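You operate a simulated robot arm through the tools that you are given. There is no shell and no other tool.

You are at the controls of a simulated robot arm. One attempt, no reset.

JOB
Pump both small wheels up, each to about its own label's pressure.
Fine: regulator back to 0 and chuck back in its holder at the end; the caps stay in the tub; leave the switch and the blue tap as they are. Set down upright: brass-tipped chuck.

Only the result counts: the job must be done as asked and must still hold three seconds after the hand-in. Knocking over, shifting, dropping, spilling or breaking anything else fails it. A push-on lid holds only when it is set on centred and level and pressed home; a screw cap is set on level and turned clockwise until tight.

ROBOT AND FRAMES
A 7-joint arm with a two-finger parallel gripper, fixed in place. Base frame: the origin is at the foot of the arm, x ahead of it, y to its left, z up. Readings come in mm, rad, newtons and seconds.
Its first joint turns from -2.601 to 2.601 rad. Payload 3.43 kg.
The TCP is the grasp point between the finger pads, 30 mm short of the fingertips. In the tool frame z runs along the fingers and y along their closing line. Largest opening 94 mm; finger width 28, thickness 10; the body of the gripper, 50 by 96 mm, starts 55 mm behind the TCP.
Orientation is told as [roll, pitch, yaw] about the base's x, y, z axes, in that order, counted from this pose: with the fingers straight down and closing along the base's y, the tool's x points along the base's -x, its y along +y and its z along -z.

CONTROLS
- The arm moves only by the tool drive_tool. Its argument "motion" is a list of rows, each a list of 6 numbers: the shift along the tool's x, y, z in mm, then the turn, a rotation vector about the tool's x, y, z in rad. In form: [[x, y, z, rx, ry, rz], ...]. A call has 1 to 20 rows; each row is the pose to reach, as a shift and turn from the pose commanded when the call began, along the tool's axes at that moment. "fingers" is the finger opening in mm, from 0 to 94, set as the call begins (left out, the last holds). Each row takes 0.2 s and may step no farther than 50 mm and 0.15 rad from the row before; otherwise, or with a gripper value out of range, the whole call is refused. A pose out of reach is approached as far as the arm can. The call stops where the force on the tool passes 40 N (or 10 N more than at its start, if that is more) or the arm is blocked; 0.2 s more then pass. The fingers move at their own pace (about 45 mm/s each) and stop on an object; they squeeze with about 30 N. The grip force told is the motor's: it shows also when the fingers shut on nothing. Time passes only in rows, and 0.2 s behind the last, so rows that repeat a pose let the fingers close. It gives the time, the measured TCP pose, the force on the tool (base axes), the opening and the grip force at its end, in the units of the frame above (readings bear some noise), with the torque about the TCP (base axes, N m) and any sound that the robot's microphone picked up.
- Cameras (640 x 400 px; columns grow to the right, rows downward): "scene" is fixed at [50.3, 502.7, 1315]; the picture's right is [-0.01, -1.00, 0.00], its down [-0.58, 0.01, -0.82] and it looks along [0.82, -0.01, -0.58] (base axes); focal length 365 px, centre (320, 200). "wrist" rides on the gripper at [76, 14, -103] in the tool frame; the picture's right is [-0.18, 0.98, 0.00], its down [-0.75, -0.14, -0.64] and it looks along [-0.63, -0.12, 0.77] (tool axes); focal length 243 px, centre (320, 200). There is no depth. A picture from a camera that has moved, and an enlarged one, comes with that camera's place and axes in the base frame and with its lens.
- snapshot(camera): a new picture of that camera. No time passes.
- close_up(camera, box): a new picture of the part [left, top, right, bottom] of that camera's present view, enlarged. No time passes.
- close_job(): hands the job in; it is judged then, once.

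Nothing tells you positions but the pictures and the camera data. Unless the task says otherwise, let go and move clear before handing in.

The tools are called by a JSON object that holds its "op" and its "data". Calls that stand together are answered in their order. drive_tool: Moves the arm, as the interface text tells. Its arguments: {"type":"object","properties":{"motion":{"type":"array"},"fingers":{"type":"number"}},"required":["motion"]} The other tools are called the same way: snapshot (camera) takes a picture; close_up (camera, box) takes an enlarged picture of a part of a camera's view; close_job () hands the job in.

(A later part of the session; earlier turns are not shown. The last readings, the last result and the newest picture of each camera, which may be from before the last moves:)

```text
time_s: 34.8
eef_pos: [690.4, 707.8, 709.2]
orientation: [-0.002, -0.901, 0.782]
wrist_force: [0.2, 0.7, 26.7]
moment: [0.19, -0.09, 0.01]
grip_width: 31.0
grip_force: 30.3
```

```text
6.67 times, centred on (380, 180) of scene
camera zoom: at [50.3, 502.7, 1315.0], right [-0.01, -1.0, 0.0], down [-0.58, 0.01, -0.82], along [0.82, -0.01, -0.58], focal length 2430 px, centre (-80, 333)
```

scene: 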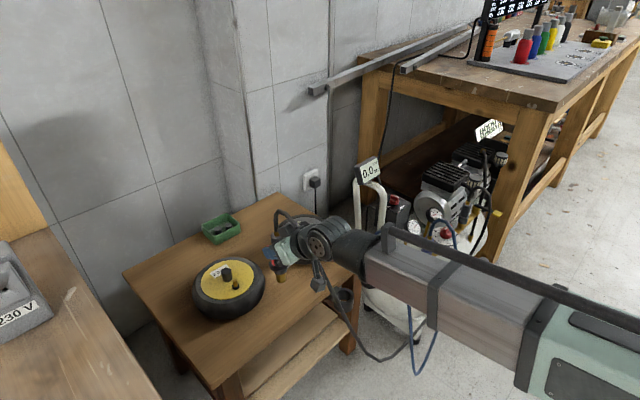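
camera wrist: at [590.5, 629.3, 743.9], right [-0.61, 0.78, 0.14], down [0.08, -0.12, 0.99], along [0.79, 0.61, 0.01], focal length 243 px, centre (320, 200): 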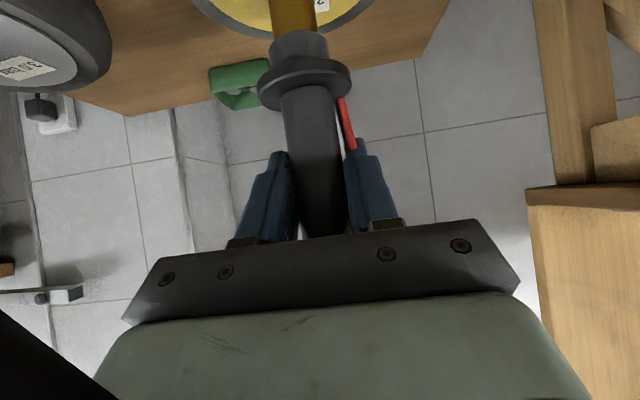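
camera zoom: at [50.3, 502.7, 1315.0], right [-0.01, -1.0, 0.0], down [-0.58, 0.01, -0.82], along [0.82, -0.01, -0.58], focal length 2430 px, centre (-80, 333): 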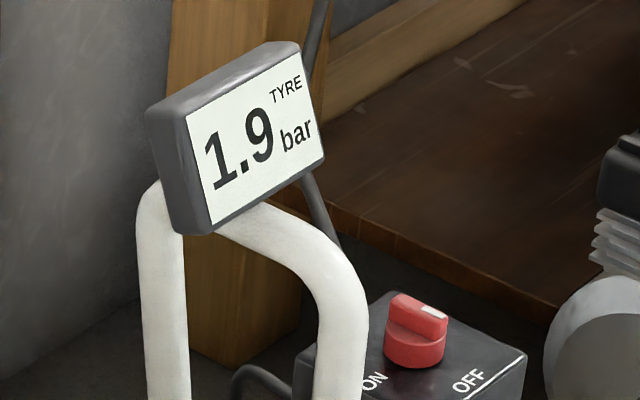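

{"op": "drive_tool", "data": {"motion": [[0, 0, 0, 0, 0, 0], [0, 0, 0, 0, 0, 0], [0, 0, 0, 0, 0, 0], [0, 0, 0, 0, 0, 0], [0, 0, 0, 0, 0, 0]]}}

{"op": "close_up", "data": {"camera": "scene", "box": [340, 150, 420, 210]}}

```text
time_s: 36.0
eef_pos: [691.5, 708.6, 708.3]
orientation: [-0.001, -0.901, 0.781]
wrist_force: [1.3, 0.2, 25.3]
moment: [0.18, -0.03, -0.02]
grip_width: 31.2
grip_force: 30.6
```

```text
6.67 times, centred on (380, 180) of scene
camera zoom: at [50.3, 502.7, 1315.0], right [-0.01, -1.0, 0.0], down [-0.58, 0.01, -0.82], along [0.82, -0.01, -0.58], focal length 2430 px, centre (-80, 333)
```

zoom: 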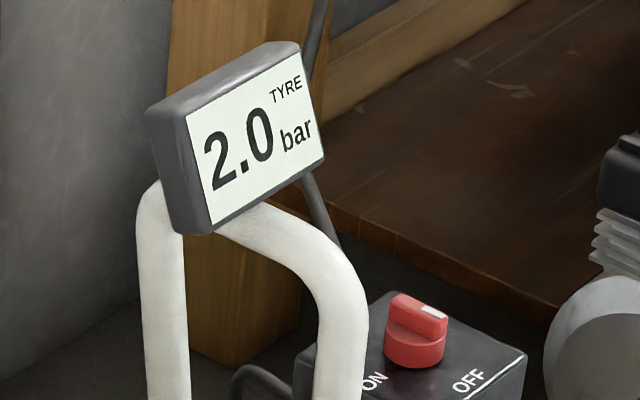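

The yellow tyre is at 2.0 bar. I'll lift straight off the valve and rise clear.

{"op": "drive_tool", "data": {"motion": [[-7.8, 0, -6.2, 0, 0, 0], [-23.5, 0, -18.6, 0, 0, 0], [-47, 0, -37.2, 0, 0, 0]]}}

{"op": "close_up", "data": {"camera": "scene", "box": [180, 180, 380, 320]}}

{"op": "snapshot", "data": {"camera": "wrist"}}

```text
time_s: 36.8
eef_pos: [691.7, 707.6, 767.5]
orientation: [-0.004, -0.895, 0.781]
wrist_force: [-0.4, -0.1, -1.2]
moment: [0.0, 0.0, 0.02]
grip_width: 30.9
grip_force: 30.0
```

```text
2.86 times, centred on (280, 250) of scene
camera zoom: at [50.3, 502.7, 1315.0], right [-0.01, -1.0, 0.0], down [-0.58, 0.01, -0.82], along [0.82, -0.01, -0.58], focal length 1042 px, centre (434, 57)
```

zoom: 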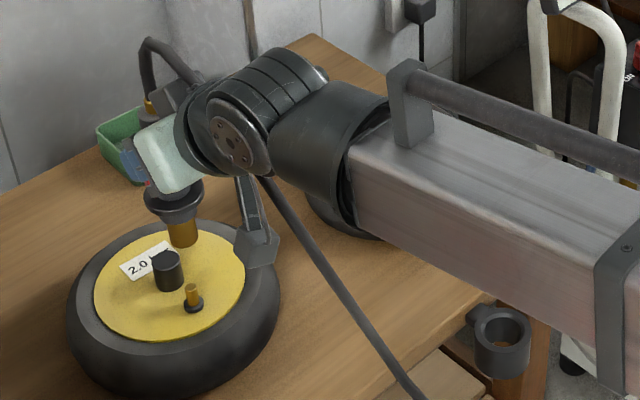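

```text
taken
camera wrist: at [591.2, 627.8, 773.7], right [-0.61, 0.78, 0.14], down [0.08, -0.12, 0.99], along [0.79, 0.61, 0.01], focal length 243 px, centre (320, 200)
```

wrist: 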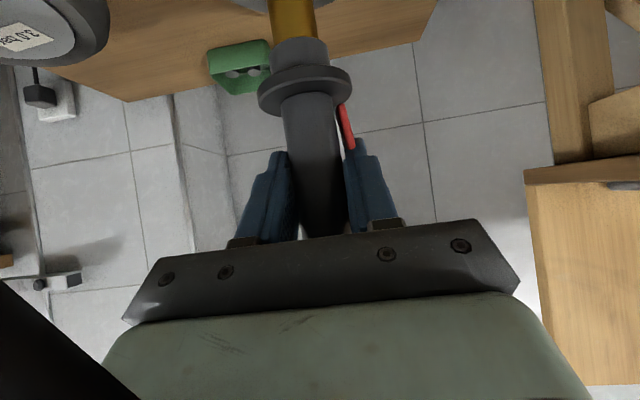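

The chuck lifted cleanly with about 2–3 mm of slip in the grip. Now I'll return it to its holder: back to the waypoint, then turn to the original pick heading above the holder.

{"op": "drive_tool", "data": {"motion": [[19, -15.6, -20.5, 0, 0, 0], [38, -31.2, -41, 0, 0, 0], [56.5, -46.9, -61.4, 0, 0, 0], [75.4, -62.5, -81.9, 0, 0, 0]]}}

{"op": "drive_tool", "data": {"motion": [[7.3, -12, -0.5, 0.0899, 0, 0.0713], [14.6, -24, -1, 0.1798, 0, 0.1427], [21.9, -36, -1.5, 0.2697, 0, 0.214], [29.2, -48, -2, 0.3596, 0, 0.2854], [36.5, -60, -2.5, 0.4495, 0, 0.3567], [43.8, -72, -3, 0.5394, 0, 0.428], [51.1, -84, -3.5, 0.6293, 0, 0.4994], [58.4, -96, -4, 0.7192, 0, 0.5707], [65.7, -108, -4.5, 0.8091, 0, 0.642], [73, -120, -5, 0.899, 0, 0.7134], [80.3, -132, -5.5, 0.9889, 0, 0.7847], [87.6, -144, -6, 1.0788, 0, 0.856], [95, -156.1, -6.6, 1.1687, 0, 0.9274]]}}

{"op": "snapshot", "data": {"camera": "wrist"}}

{"op": "close_up", "data": {"camera": "scene", "box": [280, 220, 400, 320]}}

```text
time_s: 37.8
eef_pos: [656.0, 585.4, 760.2]
orientation: [-0.003, -0.896, 0.783]
wrist_force: [0.3, -0.1, -0.9]
moment: [0.01, 0.01, 0.02]
grip_width: 31.2
grip_force: 29.4
```

```text
time_s: 40.6
eef_pos: [720.5, 429.5, 689.6]
orientation: [-0.004, -0.902, -0.711]
wrist_force: [0.4, 0.3, -1.3]
moment: [0.02, 0.0, 0.02]
grip_width: 31.2
grip_force: 29.9
```

```text
taken
camera wrist: at [634.0, 523.3, 694.7], right [0.73, 0.67, 0.14], down [-0.12, -0.08, 0.99], along [0.67, -0.74, 0.02], focal length 243 px, centre (320, 200)
```

wrist: 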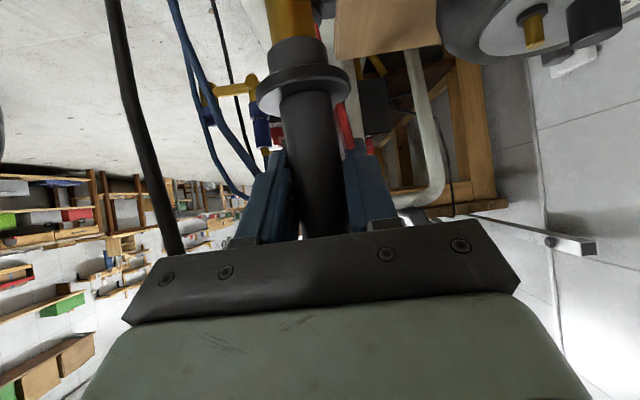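

```text
4.00 times, centred on (340, 270) of scene
camera zoom: at [50.3, 502.7, 1315.0], right [-0.01, -1.0, 0.0], down [-0.58, 0.01, -0.82], along [0.82, -0.01, -0.58], focal length 1458 px, centre (240, -80)
```

zoom: 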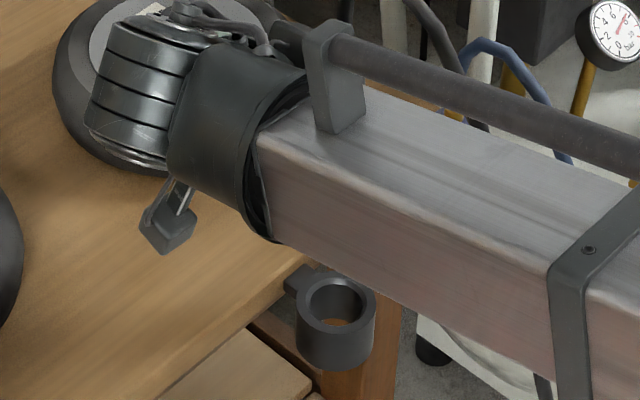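

{"op": "close_up", "data": {"camera": "wrist", "box": [220, 0, 420, 180]}}

```text
2.22 times, centred on (320, 90) of wrist
camera zoom: at [634.0, 523.3, 694.7], right [0.73, 0.67, 0.14], down [-0.12, -0.08, 0.99], along [0.67, -0.74, 0.02], focal length 539 px, centre (320, 444)
```

zoom: 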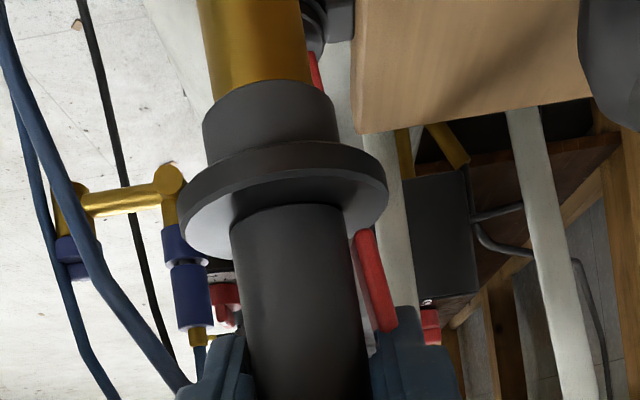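

The chuck has shifted about 1.9 mm sideways and 2–3 mm up in the grip compared with when I picked it. I'll compensate and descend to just above the holder.

{"op": "drive_tool", "data": {"motion": [[12.2, 0.8, 10.3, 0, 0, 0], [24.7, 1.6, 20.2, 0, 0, 0], [37.3, 1.6, 30.2, 0, 0, 0], [49.8, 1.6, 40.1, 0, 0, 0]]}}

{"op": "snapshot", "data": {"camera": "wrist"}}

{"op": "close_up", "data": {"camera": "scene", "box": [300, 230, 400, 320]}}

```text
time_s: 41.6
eef_pos: [723.7, 430.4, 626.4]
orientation: [-0.004, -0.903, -0.707]
wrist_force: [-0.6, -0.2, -1.5]
moment: [0.01, -0.02, 0.0]
grip_width: 30.9
grip_force: 30.2
```

```text
taken
camera wrist: at [636.0, 524.6, 630.7], right [0.73, 0.67, 0.14], down [-0.12, -0.08, 0.99], along [0.67, -0.74, 0.02], focal length 243 px, centre (320, 200)
```

wrist: 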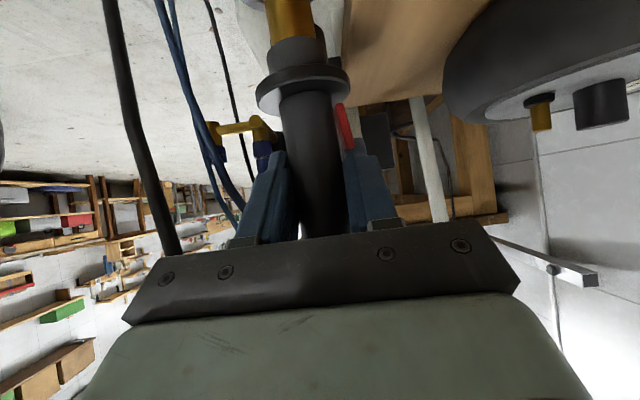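

```text
4.44 times, centred on (350, 275) of scene
camera zoom: at [50.3, 502.7, 1315.0], right [-0.01, -1.0, 0.0], down [-0.58, 0.01, -0.82], along [0.82, -0.01, -0.58], focal length 1620 px, centre (187, -133)
```

zoom: 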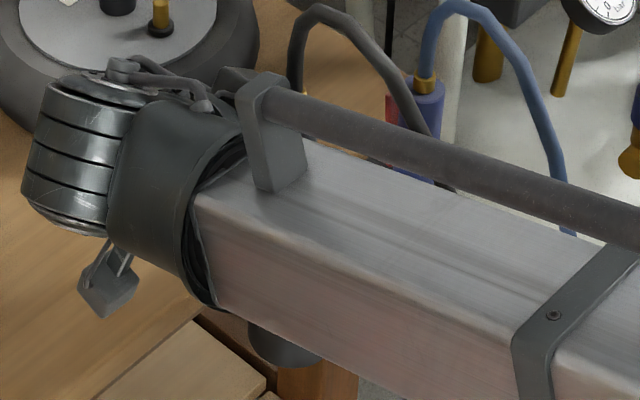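

{"op": "drive_tool", "data": {"motion": [[0, 0, 0, 0, 0, 0]]}}

{"op": "drive_tool", "data": {"motion": [[0, 0, 0, 0, 0, 0]]}}

{"op": "close_up", "data": {"camera": "wrist", "box": [220, 0, 420, 180]}}

```text
time_s: 42.0
eef_pos: [722.6, 431.7, 627.1]
orientation: [-0.006, -0.901, -0.71]
wrist_force: [1.4, -0.2, -2.1]
moment: [-0.01, 0.04, -0.01]
grip_width: 30.9
grip_force: 30.3
```

```text
time_s: 42.4
eef_pos: [723.3, 430.7, 626.0]
orientation: [-0.005, -0.902, -0.708]
wrist_force: [-0.2, 0.1, -2.0]
moment: [0.03, -0.02, -0.02]
grip_width: 30.7
grip_force: 29.9
```

```text
2.22 times, centred on (320, 90) of wrist
camera zoom: at [635.8, 524.4, 630.7], right [0.73, 0.67, 0.14], down [-0.12, -0.08, 0.99], along [0.67, -0.74, 0.02], focal length 539 px, centre (320, 444)
```

zoom: 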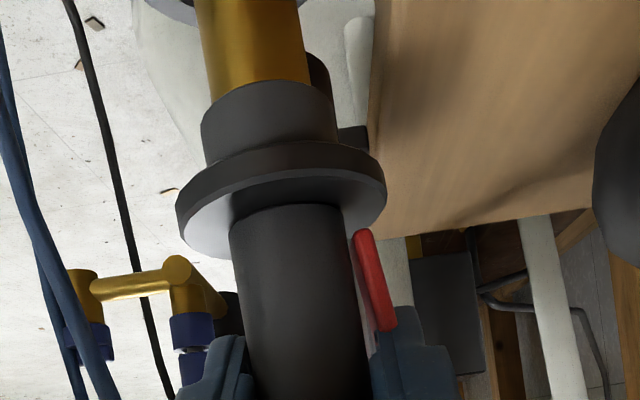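

{"op": "drive_tool", "data": {"motion": [[7.8, -0.9, 6.2, 0, 0, 0], [15.7, -0.9, 12.4, 0, 0, 0], [23.5, -0.9, 18.6, 0, 0, 0]]}}

{"op": "close_up", "data": {"camera": "wrist", "box": [220, 0, 420, 180]}}

```text
time_s: 43.2
eef_pos: [723.5, 429.9, 596.0]
orientation: [-0.003, -0.902, -0.708]
wrist_force: [0.9, 0.4, -1.6]
moment: [0.01, -0.01, -0.02]
grip_width: 31.2
grip_force: 29.6
```

```text
2.22 times, centred on (320, 90) of wrist
camera zoom: at [635.7, 524.1, 600.6], right [0.73, 0.67, 0.14], down [-0.12, -0.08, 0.99], along [0.67, -0.74, 0.02], focal length 539 px, centre (320, 444)
```

zoom: 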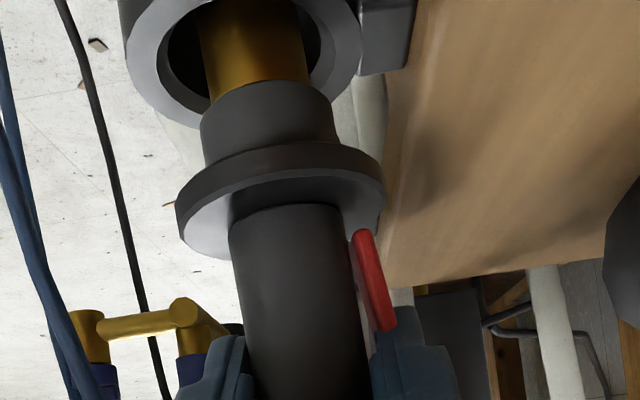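

The holder ring is now visible around the brass tip. I'll zoom to check centring before going lower.

{"op": "close_up", "data": {"camera": "wrist", "box": [220, 0, 360, 75]}}

```text
4.57 times, centred on (290, 38) of wrist
camera zoom: at [635.7, 524.1, 600.6], right [0.73, 0.67, 0.14], down [-0.12, -0.08, 0.99], along [0.67, -0.74, 0.02], focal length 1109 px, centre (457, 943)
```

zoom: 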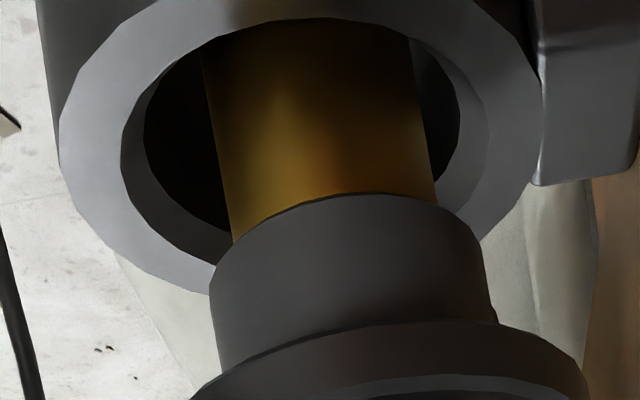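

The bore has a chamfered lead-in, and the tip is about 2.3 mm off to one side. I'll correct that and lower in steps.

{"op": "drive_tool", "data": {"motion": [[0.5, -1.2, -0.6, 0, 0, 0], [0.5, -2.3, -0.6, 0, 0, 0], [5.2, -2.3, 3.1, 0, 0, 0]]}}

{"op": "close_up", "data": {"camera": "wrist", "box": [220, 0, 360, 75]}}

```text
time_s: 44.0
eef_pos: [720.3, 428.2, 590.3]
orientation: [-0.006, -0.901, -0.709]
wrist_force: [0.1, 0.8, -1.1]
moment: [-0.01, -0.02, -0.01]
grip_width: 30.7
grip_force: 30.2
```

```text
4.57 times, centred on (290, 38) of wrist
camera zoom: at [633.0, 522.1, 594.2], right [0.73, 0.67, 0.14], down [-0.12, -0.08, 0.99], along [0.67, -0.74, 0.02], focal length 1109 px, centre (457, 943)
```

zoom: 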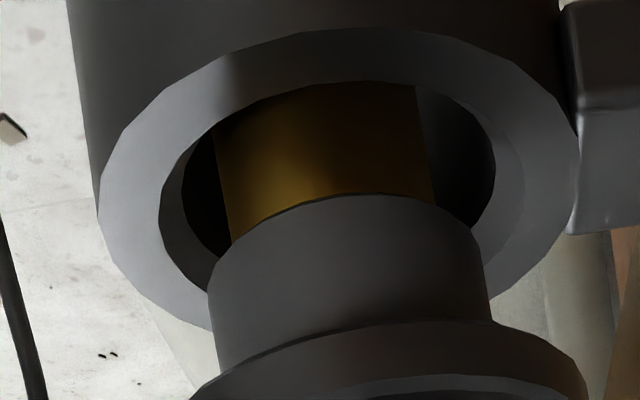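

{"op": "drive_tool", "data": {"motion": [[2.7, 0.7, 2.2, 0, 0, 0], [5.5, 0.7, 4.3, 0, 0, 0]]}}

{"op": "close_up", "data": {"camera": "wrist", "box": [220, 0, 360, 75]}}

```text
time_s: 44.6
eef_pos: [720.1, 429.5, 583.9]
orientation: [-0.006, -0.902, -0.707]
wrist_force: [0.0, 0.6, -1.2]
moment: [0.02, 0.05, 0.0]
grip_width: 31.0
grip_force: 30.2
```

```text
4.57 times, centred on (290, 38) of wrist
camera zoom: at [632.5, 522.7, 588.0], right [0.73, 0.67, 0.14], down [-0.12, -0.08, 0.99], along [0.67, -0.74, 0.02], focal length 1109 px, centre (457, 943)
```

zoom: 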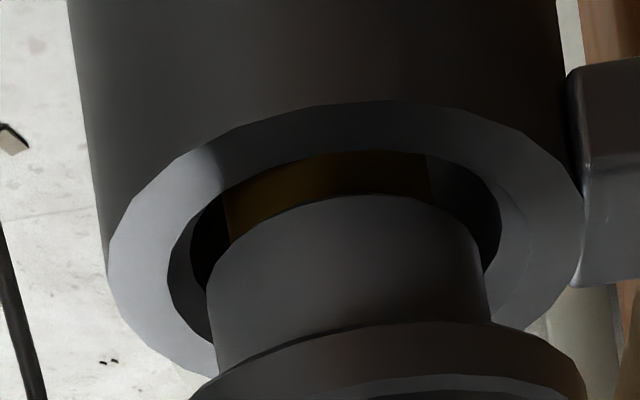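

The neck is centred side to side over the bore. I'll lower gently and watch for contact forces.

{"op": "drive_tool", "data": {"motion": [[3.1, 0, 2.5, 0, 0, 0], [6.3, 0, 5.0, 0, 0, 0]]}}

{"op": "close_up", "data": {"camera": "wrist", "box": [220, 0, 360, 75]}}

```text
time_s: 45.2
eef_pos: [719.5, 430.6, 574.6]
orientation: [-0.006, -0.902, -0.709]
wrist_force: [-1.5, 0.3, -2.2]
moment: [0.01, -0.02, 0.01]
grip_width: 30.9
grip_force: 29.4
```

```text
4.57 times, centred on (290, 38) of wrist
camera zoom: at [632.6, 523.5, 579.4], right [0.73, 0.67, 0.14], down [-0.12, -0.08, 0.99], along [0.67, -0.74, 0.02], focal length 1109 px, centre (457, 943)
```

zoom: 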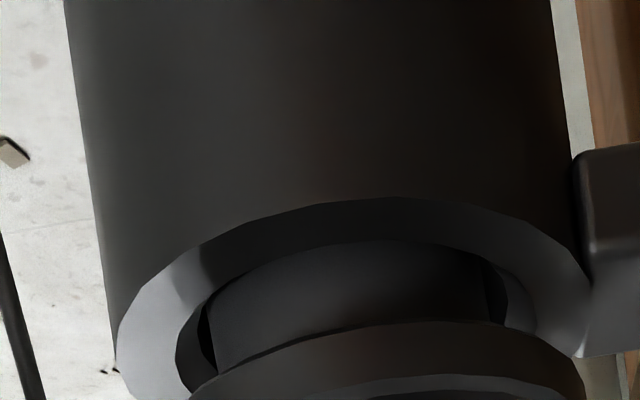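

{"op": "drive_tool", "data": {"motion": [[3.1, 0, 2.5, 0, 0, 0], [5.5, 0, 4.35, 0, 0, 0]]}}

{"op": "close_up", "data": {"camera": "wrist", "box": [220, 0, 360, 120]}}

```text
time_s: 45.8
eef_pos: [718.3, 429.0, 567.3]
orientation: [-0.006, -0.901, -0.71]
wrist_force: [0.4, -0.8, -1.1]
moment: [0.02, 0.04, -0.01]
grip_width: 30.9
grip_force: 29.7
```

```text
3.33 times, centred on (290, 60) of wrist
camera zoom: at [632.6, 523.3, 572.0], right [0.73, 0.67, 0.14], down [-0.12, -0.08, 0.99], along [0.67, -0.74, 0.02], focal length 809 px, centre (420, 667)
```

zoom: 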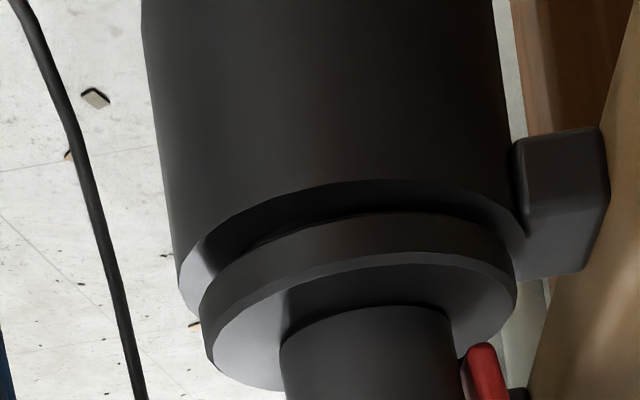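

{"op": "drive_tool", "data": {"motion": [[1.6, 0, 1.24, 0, 0, 0], [3.1, 0, 2.5, 0, 0, 0]]}}

{"op": "close_up", "data": {"camera": "wrist", "box": [220, 0, 360, 120]}}

```text
time_s: 46.4
eef_pos: [721.0, 430.1, 564.5]
orientation: [-0.003, -0.902, -0.708]
wrist_force: [-1.3, 0.5, 4.6]
moment: [0.14, 0.0, 0.06]
grip_width: 30.8
grip_force: 29.5
```

```text
3.33 times, centred on (290, 60) of wrist
camera zoom: at [632.7, 522.8, 569.4], right [0.73, 0.67, 0.14], down [-0.12, -0.08, 0.99], along [0.67, -0.74, 0.02], focal length 809 px, centre (420, 667)
```

zoom: 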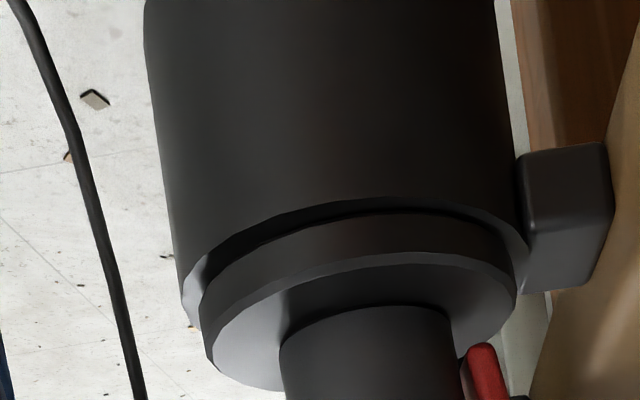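

{"op": "drive_tool", "data": {"motion": [[0.8, 0, 0.6, 0, 0, 0]]}}

{"op": "drive_tool", "data": {"motion": [[0, 0, 0, 0, 0, 0], [0, 0, 0, 0, 0, 0], [0, 0, 0, 0, 0, 0]], "fingers": 66}}

{"op": "snapshot", "data": {"camera": "wrist"}}

{"op": "close_up", "data": {"camera": "wrist", "box": [220, 0, 400, 150]}}

```text
time_s: 46.8
eef_pos: [720.8, 429.9, 564.1]
orientation: [-0.004, -0.904, -0.708]
wrist_force: [-5.0, 0.9, 13.6]
moment: [0.24, -0.06, 0.09]
grip_width: 30.5
grip_force: 30.4
```

```text
time_s: 47.6
eef_pos: [722.2, 429.1, 563.0]
orientation: [-0.005, -0.902, -0.709]
wrist_force: [-1.0, 0.9, 0.1]
moment: [0.01, 0.03, 0.01]
grip_width: 66.0
grip_force: 0.1
```

```text
taken
camera wrist: at [633.2, 522.9, 568.1], right [0.73, 0.67, 0.14], down [-0.12, -0.08, 0.99], along [0.67, -0.74, 0.02], focal length 243 px, centre (320, 200)
```

wrist: 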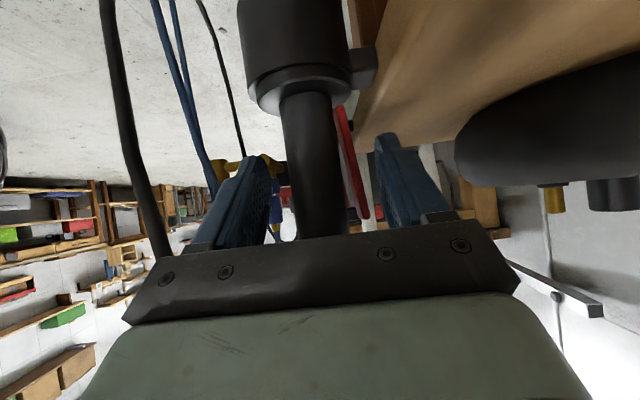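

```text
2.67 times, centred on (310, 75) of wrist
camera zoom: at [633.2, 522.9, 568.1], right [0.73, 0.67, 0.14], down [-0.12, -0.08, 0.99], along [0.67, -0.74, 0.02], focal length 647 px, centre (347, 533)
```

zoom: 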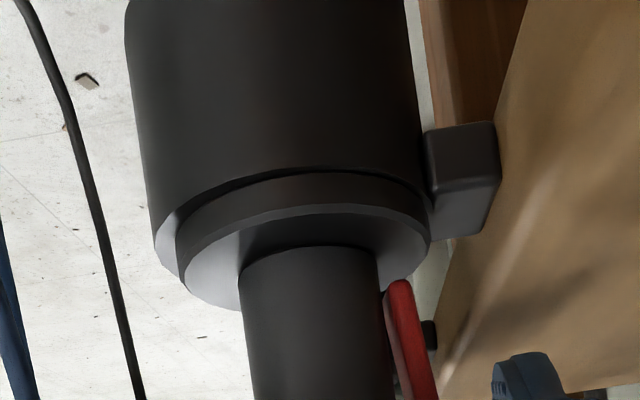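

The chuck is seated upright in its holder. I'll back the fingers out along their axis, rise and go upright.

{"op": "drive_tool", "data": {"motion": [[0, 0, -20, 0, 0, 0], [0, 0, -50, 0, 0, 0], [0, 0, -90, 0, 0, 0]]}}

{"op": "drive_tool", "data": {"motion": [[-16, 0, -12.5, 0, 0.1128, 0], [-31, 0, -25, 0, 0.2255, 0], [-47, 0, -37, 0, 0.338, 0], [-63, 0, -50, 0, 0.451, 0], [-78, 0, -62, 0, 0.564, 0], [-94, 0, -74, 0, 0.677, 0], [-110, 0, -87, 0, 0.789, 0], [-125.5, 0, -99.2, 0, 0.902, 0]]}}

{"op": "snapshot", "data": {"camera": "wrist"}}

{"op": "snapshot", "data": {"camera": "scene"}}

```text
time_s: 48.4
eef_pos: [666.4, 473.9, 619.4]
orientation: [-0.006, -0.901, -0.709]
wrist_force: [-0.1, -0.1, 0.4]
moment: [-0.03, 0.0, 0.0]
grip_width: 66.0
grip_force: 0.1
```

```text
time_s: 50.2
eef_pos: [667.6, 475.1, 778.8]
orientation: [-0.005, 0.001, -0.713]
wrist_force: [0.5, 0.3, -0.7]
moment: [0.01, -0.01, 0.0]
grip_width: 65.8
grip_force: 0.1
```

```text
taken
camera wrist: at [620.1, 535.4, 882.4], right [0.78, 0.62, 0.0], down [0.48, -0.6, 0.64], along [0.4, -0.5, -0.77], focal length 243 px, centre (320, 200)
```

wrist: 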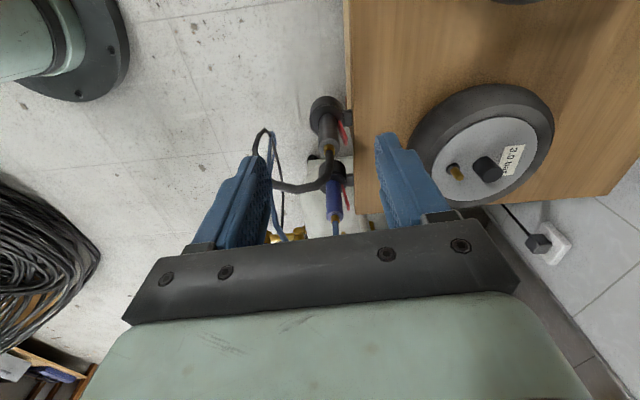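

```text
taken
```

scene: 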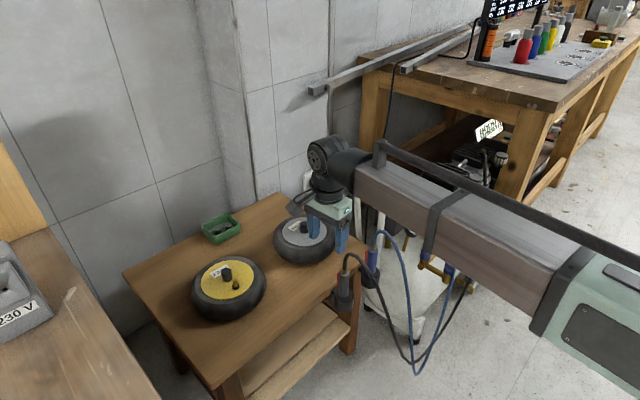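

The chuck stands properly in its holder. Now over to the knob again, staying high.

{"op": "drive_tool", "data": {"motion": [[-45.6, -12, 0, 0, 0, 0], [-91.2, -24, 0, 0, 0, 0], [-136.8, -36, 0, 0, 0, 0.01], [-182.4, -48, 0, 0, 0, 0.02], [-228, -60, 0, 0, 0, 0.03], [-273.6, -72, 0, 0, 0, 0.04], [-319.2, -84, 0, 0, 0, 0.05], [-364.8, -96, 0, 0, 0, 0.06], [-410.4, -108, 0, 0, 0, 0.072], [-456, -120.1, 0, 0, 0, 0.072]], "fingers": 36}}

{"op": "snapshot", "data": {"camera": "wrist"}}

{"op": "close_up", "data": {"camera": "wrist", "box": [260, 30, 400, 150]}}

```text
time_s: 52.4
eef_pos: [931.9, 85.5, 777.5]
orientation: [-0.002, 0.0, -0.785]
wrist_force: [0.0, 0.5, -0.4]
moment: [-0.01, -0.02, 0.02]
grip_width: 36.0
grip_force: 0.0
```

```text
taken
camera wrist: at [888.6, 149.0, 881.2], right [0.82, 0.57, 0.0], down [0.44, -0.63, 0.64], along [0.36, -0.53, -0.77], focal length 243 px, centre (320, 200)
```

wrist: 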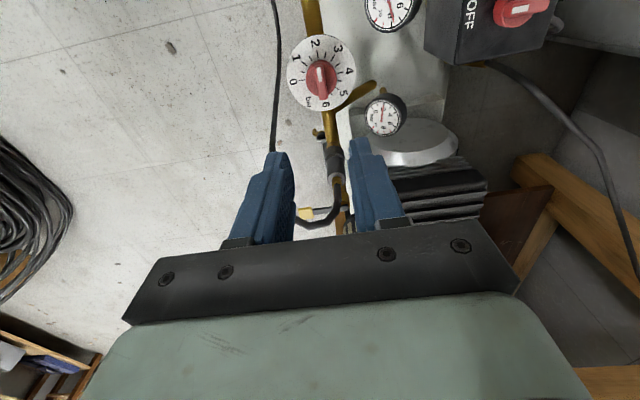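

```text
3.33 times, centred on (330, 90) of wrist
camera zoom: at [888.6, 149.0, 881.2], right [0.82, 0.57, 0.0], down [0.44, -0.63, 0.64], along [0.36, -0.53, -0.77], focal length 809 px, centre (287, 567)
```

zoom: 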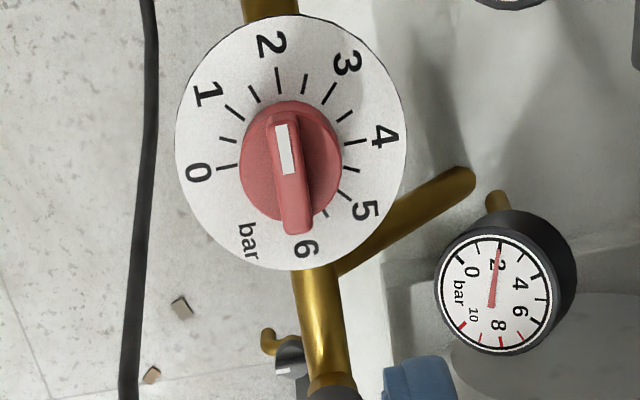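

The dial is at 2 as left. I'll centre on (933.7, 85.6), descend over the rib and check.

{"op": "drive_tool", "data": {"motion": [[-1.2, 1.3, 45, 0, 0, 0], [-1.2, 1.3, 90, 0, 0, 0], [-1.2, 1.3, 135, 0, 0, 0], [-1.2, 1.3, 168, 0, 0, 0]]}}

{"op": "close_up", "data": {"camera": "wrist", "box": [255, 85, 385, 195]}}

{"op": "close_up", "data": {"camera": "scene", "box": [400, 170, 500, 260]}}

```text
time_s: 53.4
eef_pos: [933.0, 87.5, 608.2]
orientation: [-0.003, 0.0, -0.783]
wrist_force: [-0.3, 0.0, 0.0]
moment: [0.0, 0.0, -0.02]
grip_width: 36.1
grip_force: 0.0
```

```text
3.64 times, centred on (320, 140) of wrist
camera zoom: at [890.2, 150.8, 712.2], right [0.82, 0.57, 0.0], down [0.44, -0.63, 0.64], along [0.36, -0.53, -0.77], focal length 882 px, centre (320, 418)
```

zoom: 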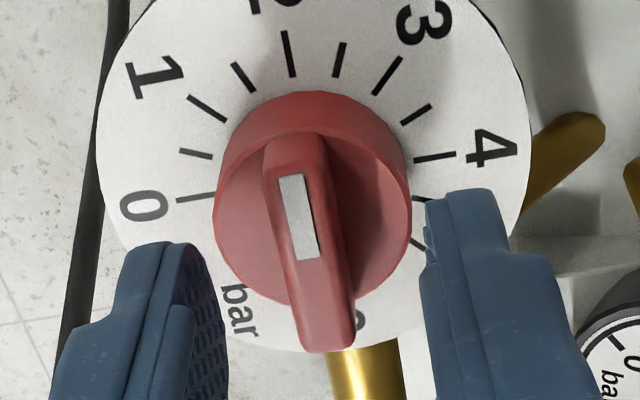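

```text
4.44 times, centred on (450, 215) of scene
camera zoom: at [50.3, 502.7, 1315.0], right [-0.01, -1.0, 0.0], down [-0.58, 0.01, -0.82], along [0.82, -0.01, -0.58], focal length 1620 px, centre (-258, 133)
```

zoom: 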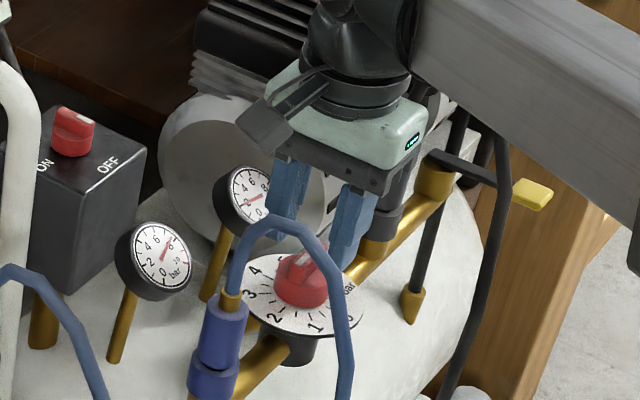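

{"op": "drive_tool", "data": {"motion": [[0, 0, 7, 0, 0, 0], [0, 0, 14, 0, 0, 0]]}}

{"op": "drive_tool", "data": {"motion": [[0, 0, 0, 0, 0, 0], [0, 0, 0, 0, 0, 0], [0, 0, 0, 0, 0, 0]], "fingers": 0}}

```text
time_s: 54.0
eef_pos: [934.7, 85.0, 595.3]
orientation: [-0.003, 0.0, -0.785]
wrist_force: [-0.7, -0.5, 0.1]
moment: [-0.01, 0.02, 0.03]
grip_width: 36.0
grip_force: 0.1
```

```text
time_s: 54.8
eef_pos: [933.4, 85.2, 596.5]
orientation: [-0.007, 0.0, -0.787]
wrist_force: [-12.7, -12.2, -3.0]
moment: [-0.14, 0.09, 0.0]
grip_width: 11.0
grip_force: 41.1
```

Gripped; a small side load shows a 1.4 mm offset. I'll relieve it and turn clockwise toward 3 bar in stages.

{"op": "drive_tool", "data": {"motion": [[0, -1.4, 0, 0, 0, 0], [0, -1.4, 0, 0, 0, 0.1], [0, -1.4, 0, 0, 0, 0.2], [0, -1.4, 0, 0, 0, 0.3]]}}

{"op": "close_up", "data": {"camera": "scene", "box": [410, 195, 460, 235]}}

```text
time_s: 55.8
eef_pos: [934.0, 86.3, 597.0]
orientation: [-0.005, -0.001, -1.086]
wrist_force: [-14.7, -12.4, -16.7]
moment: [0.51, 0.49, -0.02]
grip_width: 10.8
grip_force: 44.7
```

```text
10.00 times, centred on (435, 215) of scene
camera zoom: at [50.3, 502.7, 1315.0], right [-0.01, -1.0, 0.0], down [-0.58, 0.01, -0.82], along [0.82, -0.01, -0.58], focal length 3646 px, centre (-830, 50)
```

zoom: 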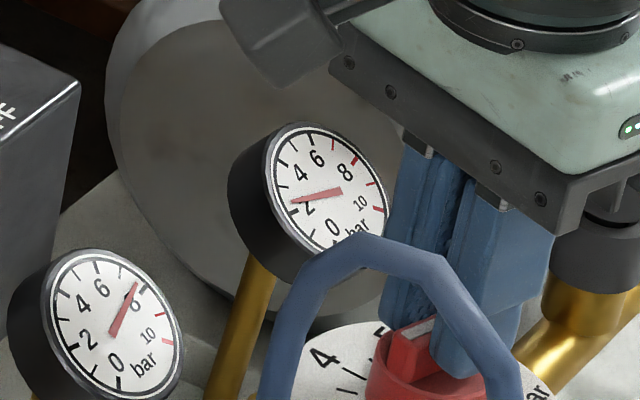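

{"op": "drive_tool", "data": {"motion": [[0, -1.5, 0, 0, 0, 0], [0, -1.5, 0, 0, 0, 0.08], [0, -1.7, 0, 0, 0, 0.16]]}}

{"op": "close_up", "data": {"camera": "scene", "box": [400, 170, 500, 260]}}

```text
time_s: 56.6
eef_pos: [933.9, 86.1, 595.4]
orientation: [-0.004, -0.001, -1.244]
wrist_force: [-7.8, -10.4, -31.8]
moment: [0.61, 0.3, 0.0]
grip_width: 11.1
grip_force: 44.8
```

```text
4.44 times, centred on (450, 215) of scene
camera zoom: at [50.3, 502.7, 1315.0], right [-0.01, -1.0, 0.0], down [-0.58, 0.01, -0.82], along [0.82, -0.01, -0.58], focal length 1620 px, centre (-258, 133)
```

zoom: 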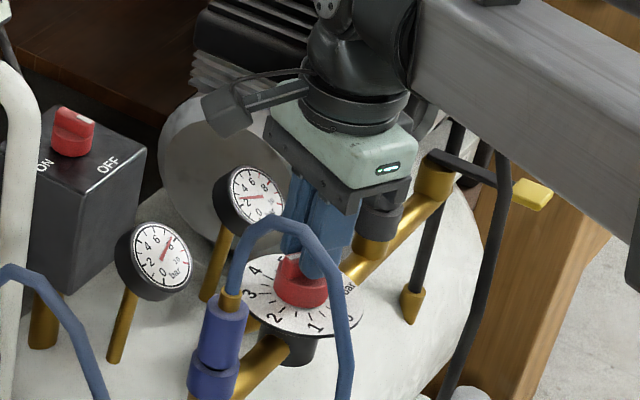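

Vertical and tilt loads are building up, so I'll let go, check alignment and regrip before the last part of the turn.

{"op": "drive_tool", "data": {"motion": [[0, 0, 0, 0, 0, 0], [0, 0, 0, 0, 0, 0]], "fingers": 36}}

{"op": "close_up", "data": {"camera": "wrist", "box": [255, 85, 385, 195]}}

{"op": "close_up", "data": {"camera": "scene", "box": [400, 170, 500, 260]}}

```text
time_s: 57.2
eef_pos: [933.4, 85.8, 598.1]
orientation: [-0.002, -0.002, -1.246]
wrist_force: [-0.9, 0.0, -0.2]
moment: [0.01, -0.03, -0.06]
grip_width: 36.0
grip_force: 0.1
```

```text
3.64 times, centred on (320, 140) of wrist
camera zoom: at [922.2, 161.8, 701.2], right [0.99, 0.14, 0.0], down [0.11, -0.76, 0.64], along [0.09, -0.64, -0.77], focal length 882 px, centre (320, 418)
```

zoom: 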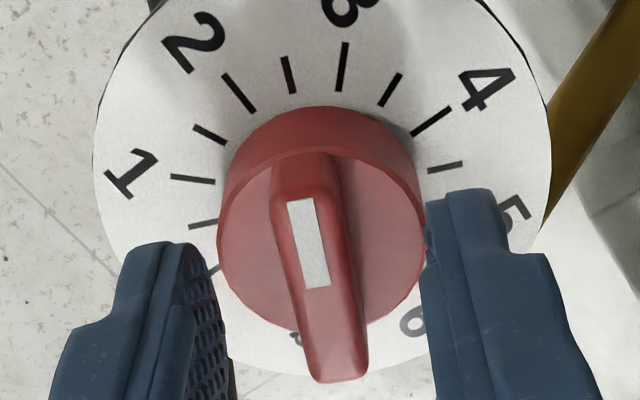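

```text
4.44 times, centred on (450, 215) of scene
camera zoom: at [50.3, 502.7, 1315.0], right [-0.01, -1.0, 0.0], down [-0.58, 0.01, -0.82], along [0.82, -0.01, -0.58], focal length 1620 px, centre (-258, 133)
```

zoom: 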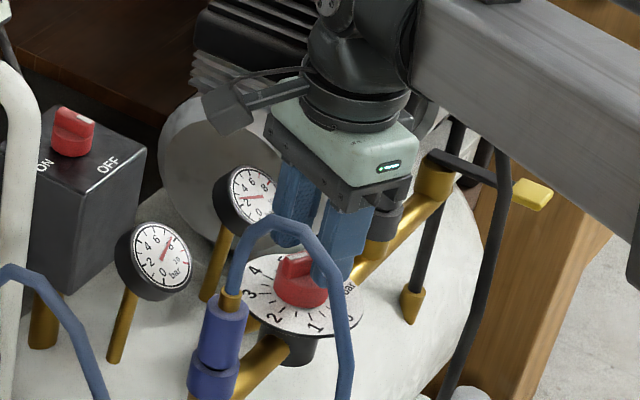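

The rib is well centred between the fingers. I'll drop 4 mm, regrip and turn the remaining ~0.32 rad to 3 bar.

{"op": "drive_tool", "data": {"motion": [[0, 0, 4, 0, 0, 0]]}}

{"op": "drive_tool", "data": {"motion": [[0, 0, 0, 0, 0, 0], [0, 0, 0, 0, 0, 0], [0, 0, 0, 0, 0, 0]], "fingers": 0}}

{"op": "drive_tool", "data": {"motion": [[0, 0, 0, 0, 0, 0.08], [0, 0, 0, 0, 0, 0.16]]}}

{"op": "close_up", "data": {"camera": "scene", "box": [410, 195, 460, 235]}}

```text
time_s: 57.6
eef_pos: [933.6, 84.3, 592.1]
orientation: [0.0, -0.001, -1.245]
wrist_force: [0.8, 0.0, -0.4]
moment: [-0.01, -0.03, 0.02]
grip_width: 35.9
grip_force: 0.0
```

```text
time_s: 58.4
eef_pos: [933.3, 84.2, 593.3]
orientation: [-0.001, -0.003, -1.244]
wrist_force: [3.5, 1.2, -1.0]
moment: [0.09, -0.21, 0.0]
grip_width: 10.9
grip_force: 40.4
```

```text
time_s: 59.0
eef_pos: [933.8, 85.7, 592.6]
orientation: [-0.001, -0.002, -1.406]
wrist_force: [9.8, -2.5, -0.7]
moment: [1.01, -0.1, 0.04]
grip_width: 11.1
grip_force: 44.6
```

```text
10.00 times, centred on (435, 215) of scene
camera zoom: at [50.3, 502.7, 1315.0], right [-0.01, -1.0, 0.0], down [-0.58, 0.01, -0.82], along [0.82, -0.01, -0.58], focal length 3646 px, centre (-830, 50)
```

zoom: 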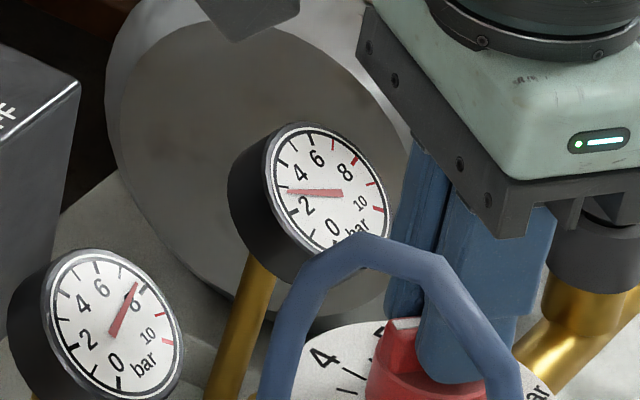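

{"op": "drive_tool", "data": {"motion": [[0, 0, 0, 0, 0, 0.08], [0, 0, 0, 0, 0, 0.165]]}}

{"op": "close_up", "data": {"camera": "scene", "box": [410, 195, 460, 235]}}

{"op": "snapshot", "data": {"camera": "wrist"}}

```text
time_s: 59.6
eef_pos: [933.7, 85.7, 594.5]
orientation: [-0.001, -0.002, -1.571]
wrist_force: [14.5, 0.0, 5.7]
moment: [0.58, -0.31, -0.02]
grip_width: 10.8
grip_force: 44.5
```

```text
10.00 times, centred on (435, 215) of scene
camera zoom: at [50.3, 502.7, 1315.0], right [-0.01, -1.0, 0.0], down [-0.58, 0.01, -0.82], along [0.82, -0.01, -0.58], focal length 3646 px, centre (-830, 50)
```

zoom: 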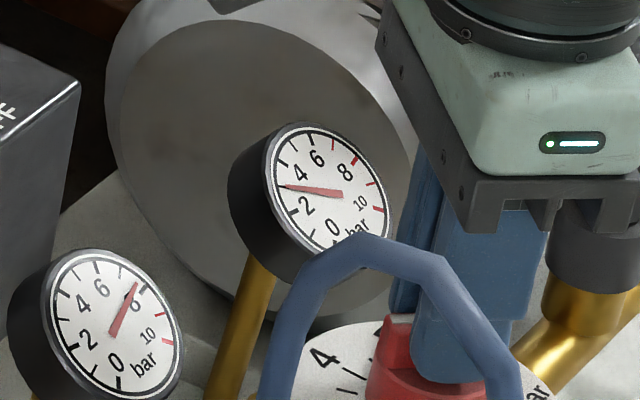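

```text
taken
camera wrist: at [947.7, 160.8, 696.6], right [0.98, -0.18, 0.0], down [-0.14, -0.75, 0.64], along [-0.12, -0.63, -0.77], focal length 243 px, centre (320, 200)
```

wrist: 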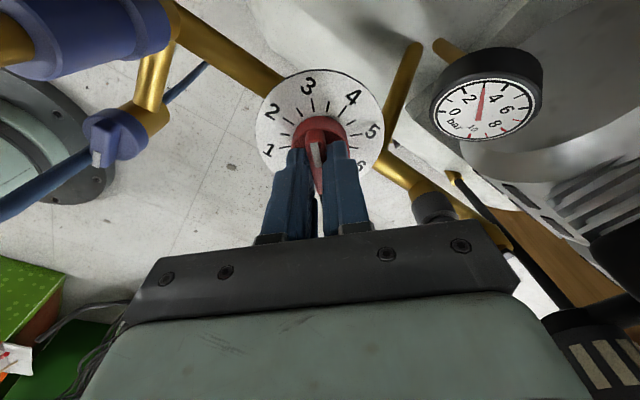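

{"op": "close_up", "data": {"camera": "wrist", "box": [425, 45, 545, 145]}}

{"op": "drive_tool", "data": {"motion": [[0, 0, 0, 0, 0, 0], [0, 0, 0, 0, 0, 0]], "fingers": 36}}

{"op": "drive_tool", "data": {"motion": [[0, 0, -30, 0, 0, 0], [0, 0, -70, 0, 0, 0], [0, 0, -110, 0, 0, 0], [0, 0, -150, 0, 0, 0], [0, 0, -185, 0, 0, 0]]}}

{"op": "snapshot", "data": {"camera": "wrist"}}

{"op": "close_up", "data": {"camera": "wrist", "box": [260, 30, 440, 150]}}

```text
4.00 times, centred on (485, 95) of wrist
camera zoom: at [947.7, 160.8, 696.6], right [0.98, -0.18, 0.0], down [-0.14, -0.75, 0.64], along [-0.12, -0.63, -0.77], focal length 970 px, centre (-340, 620)
```

zoom: 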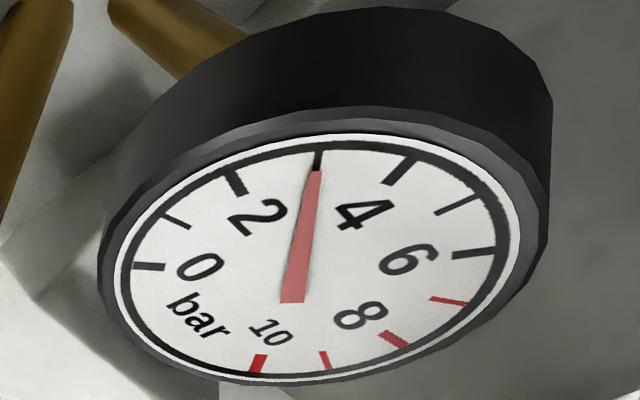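

```text
time_s: 60.2
eef_pos: [931.6, 85.2, 593.3]
orientation: [-0.004, -0.002, -1.571]
wrist_force: [-0.8, -0.3, 0.3]
moment: [-0.01, 0.03, 0.0]
grip_width: 35.8
grip_force: 0.0
```

```text
time_s: 61.4
eef_pos: [931.4, 84.9, 778.7]
orientation: [-0.003, -0.002, -1.569]
wrist_force: [0.1, 0.3, -0.2]
moment: [-0.01, -0.01, -0.01]
grip_width: 36.0
grip_force: 0.0
```

```text
taken
camera wrist: at [945.9, 160.9, 881.7], right [0.98, -0.18, 0.0], down [-0.14, -0.75, 0.64], along [-0.12, -0.63, -0.77], focal length 243 px, centre (320, 200)
```

wrist: 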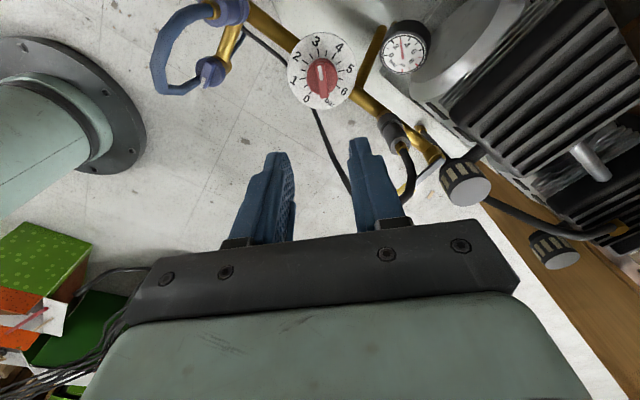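

```text
3.33 times, centred on (350, 90) of wrist
camera zoom: at [945.9, 160.9, 881.7], right [0.98, -0.18, 0.0], down [-0.14, -0.75, 0.64], along [-0.12, -0.63, -0.77], focal length 809 px, centre (220, 567)
```

zoom: 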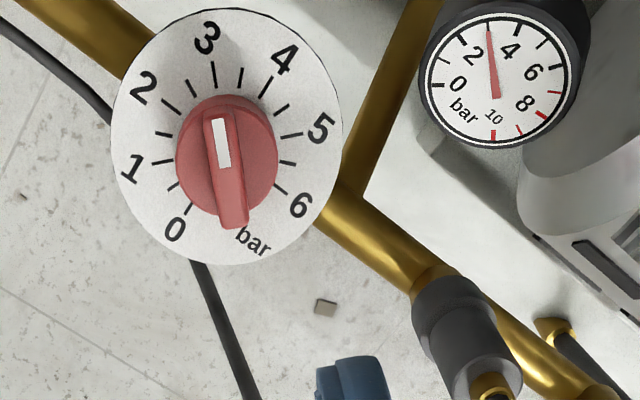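

The regulator reads 3.0 and the gauge agrees. I'll go back to the chuck by the same high route and pre-grasp pose.

{"op": "drive_tool", "data": {"motion": [[39, -26.3, 0, 0, 0, -0.086], [78, -52.5, 0, 0, 0, -0.172], [117, -78.8, 0, 0, 0, -0.257], [156, -105, 0, 0, 0, -0.343], [195, -131, 0, 0, 0, -0.429], [234, -157.6, 0, 0, 0, -0.515], [273, -184, 0, 0, 0, -0.6], [312, -210, 0, 0, 0, -0.686], [351, -236.5, 0, 0, 0, -0.772], [390.5, -262.7, 0, 0, 0, -0.858]], "fingers": 70}}

{"op": "drive_tool", "data": {"motion": [[0, 0, 20, 0, -0.1128, 0], [0, 0, 40, 0, -0.2255, 0], [0, 0, 60, 0, -0.338, 0], [0, 0, 80, 0, -0.451, 0], [0, 0, 100, 0, -0.564, 0], [0, 0, 120, 0, -0.677, 0], [0, 0, 140, 0, -0.789, 0], [0, 0, 159, 0, -0.902, 0]]}}

{"op": "snapshot", "data": {"camera": "wrist"}}

{"op": "close_up", "data": {"camera": "wrist", "box": [220, 50, 420, 220]}}

```text
time_s: 63.6
eef_pos: [668.6, 475.1, 779.2]
orientation: [-0.003, 0.0, -0.711]
wrist_force: [-0.7, 0.2, 0.1]
moment: [-0.01, 0.0, 0.03]
grip_width: 70.2
grip_force: 0.0
```

```text
time_s: 65.4
eef_pos: [670.7, 473.3, 618.9]
orientation: [-0.003, -0.903, -0.709]
wrist_force: [-0.7, 0.0, -0.4]
moment: [-0.03, -0.03, 0.01]
grip_width: 69.7
grip_force: 0.0
```

```text
taken
camera wrist: at [582.8, 567.6, 623.8], right [0.73, 0.67, 0.14], down [-0.12, -0.08, 0.99], along [0.68, -0.74, 0.02], focal length 243 px, centre (320, 200)
```

wrist: 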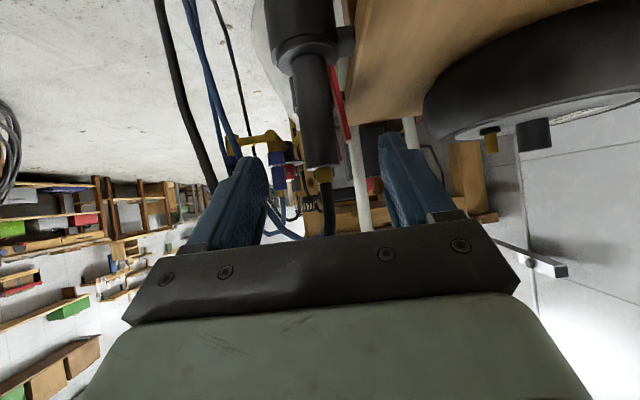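

```text
2.35 times, centred on (320, 135) of wrist
camera zoom: at [582.8, 567.6, 623.8], right [0.73, 0.67, 0.14], down [-0.12, -0.08, 0.99], along [0.68, -0.74, 0.02], focal length 571 px, centre (320, 353)
```

zoom: 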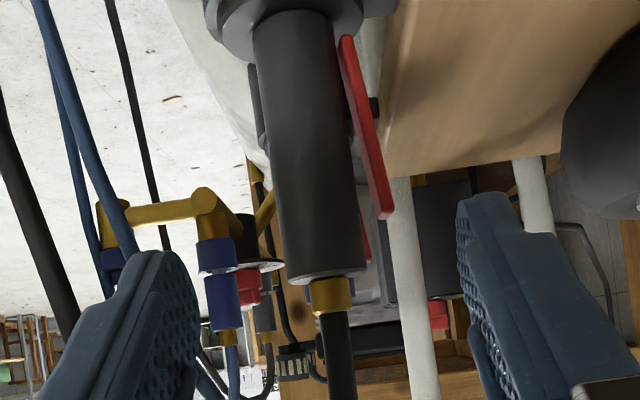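

{"op": "drive_tool", "data": {"motion": [[0, 0, 25, 0, 0, 0], [0, 0, 50, 0, 0, 0], [0, 0, 70, 0, 0, 0], [0, 0, 87, 0, 0, 0]]}}

{"op": "snapshot", "data": {"camera": "wrist"}}

{"op": "drive_tool", "data": {"motion": [[0, 0, 0, 0, 0, 0], [0, 0, 0, 0, 0, 0], [0, 0, 0, 0, 0, 0], [0, 0, 0, 0, 0, 0]], "fingers": 0}}

{"op": "snapshot", "data": {"camera": "wrist"}}

```text
time_s: 66.4
eef_pos: [720.0, 430.6, 564.9]
orientation: [-0.005, -0.902, -0.707]
wrist_force: [-0.6, -0.1, -0.2]
moment: [-0.01, -0.02, 0.01]
grip_width: 70.0
grip_force: 0.0
```

```text
taken
camera wrist: at [633.2, 523.3, 570.1], right [0.73, 0.67, 0.14], down [-0.12, -0.08, 0.99], along [0.68, -0.74, 0.02], focal length 243 px, centre (320, 200)
```

wrist: 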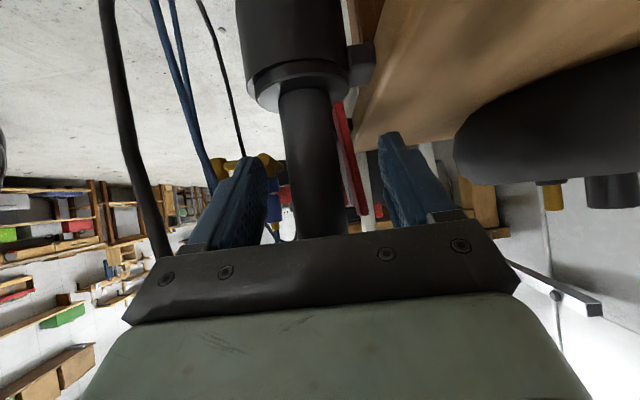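

```text
time_s: 67.4
eef_pos: [721.2, 429.7, 565.4]
orientation: [-0.005, -0.902, -0.706]
wrist_force: [0.4, 0.6, 0.0]
moment: [0.04, -0.03, 0.01]
grip_width: 30.5
grip_force: 30.1
```

```text
taken
camera wrist: at [633.2, 523.3, 570.3], right [0.73, 0.67, 0.14], down [-0.12, -0.08, 0.99], along [0.68, -0.74, 0.02], focal length 243 px, centre (320, 200)
```

wrist: 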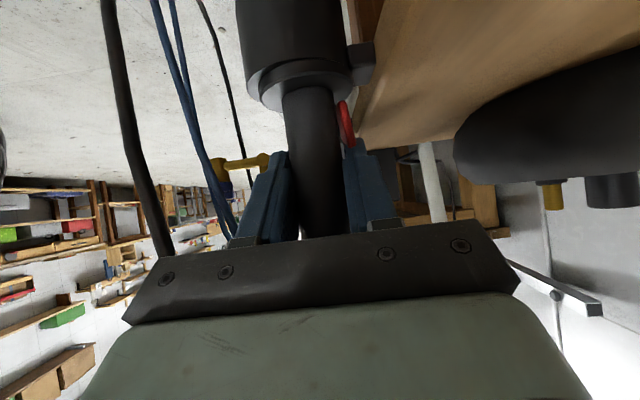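

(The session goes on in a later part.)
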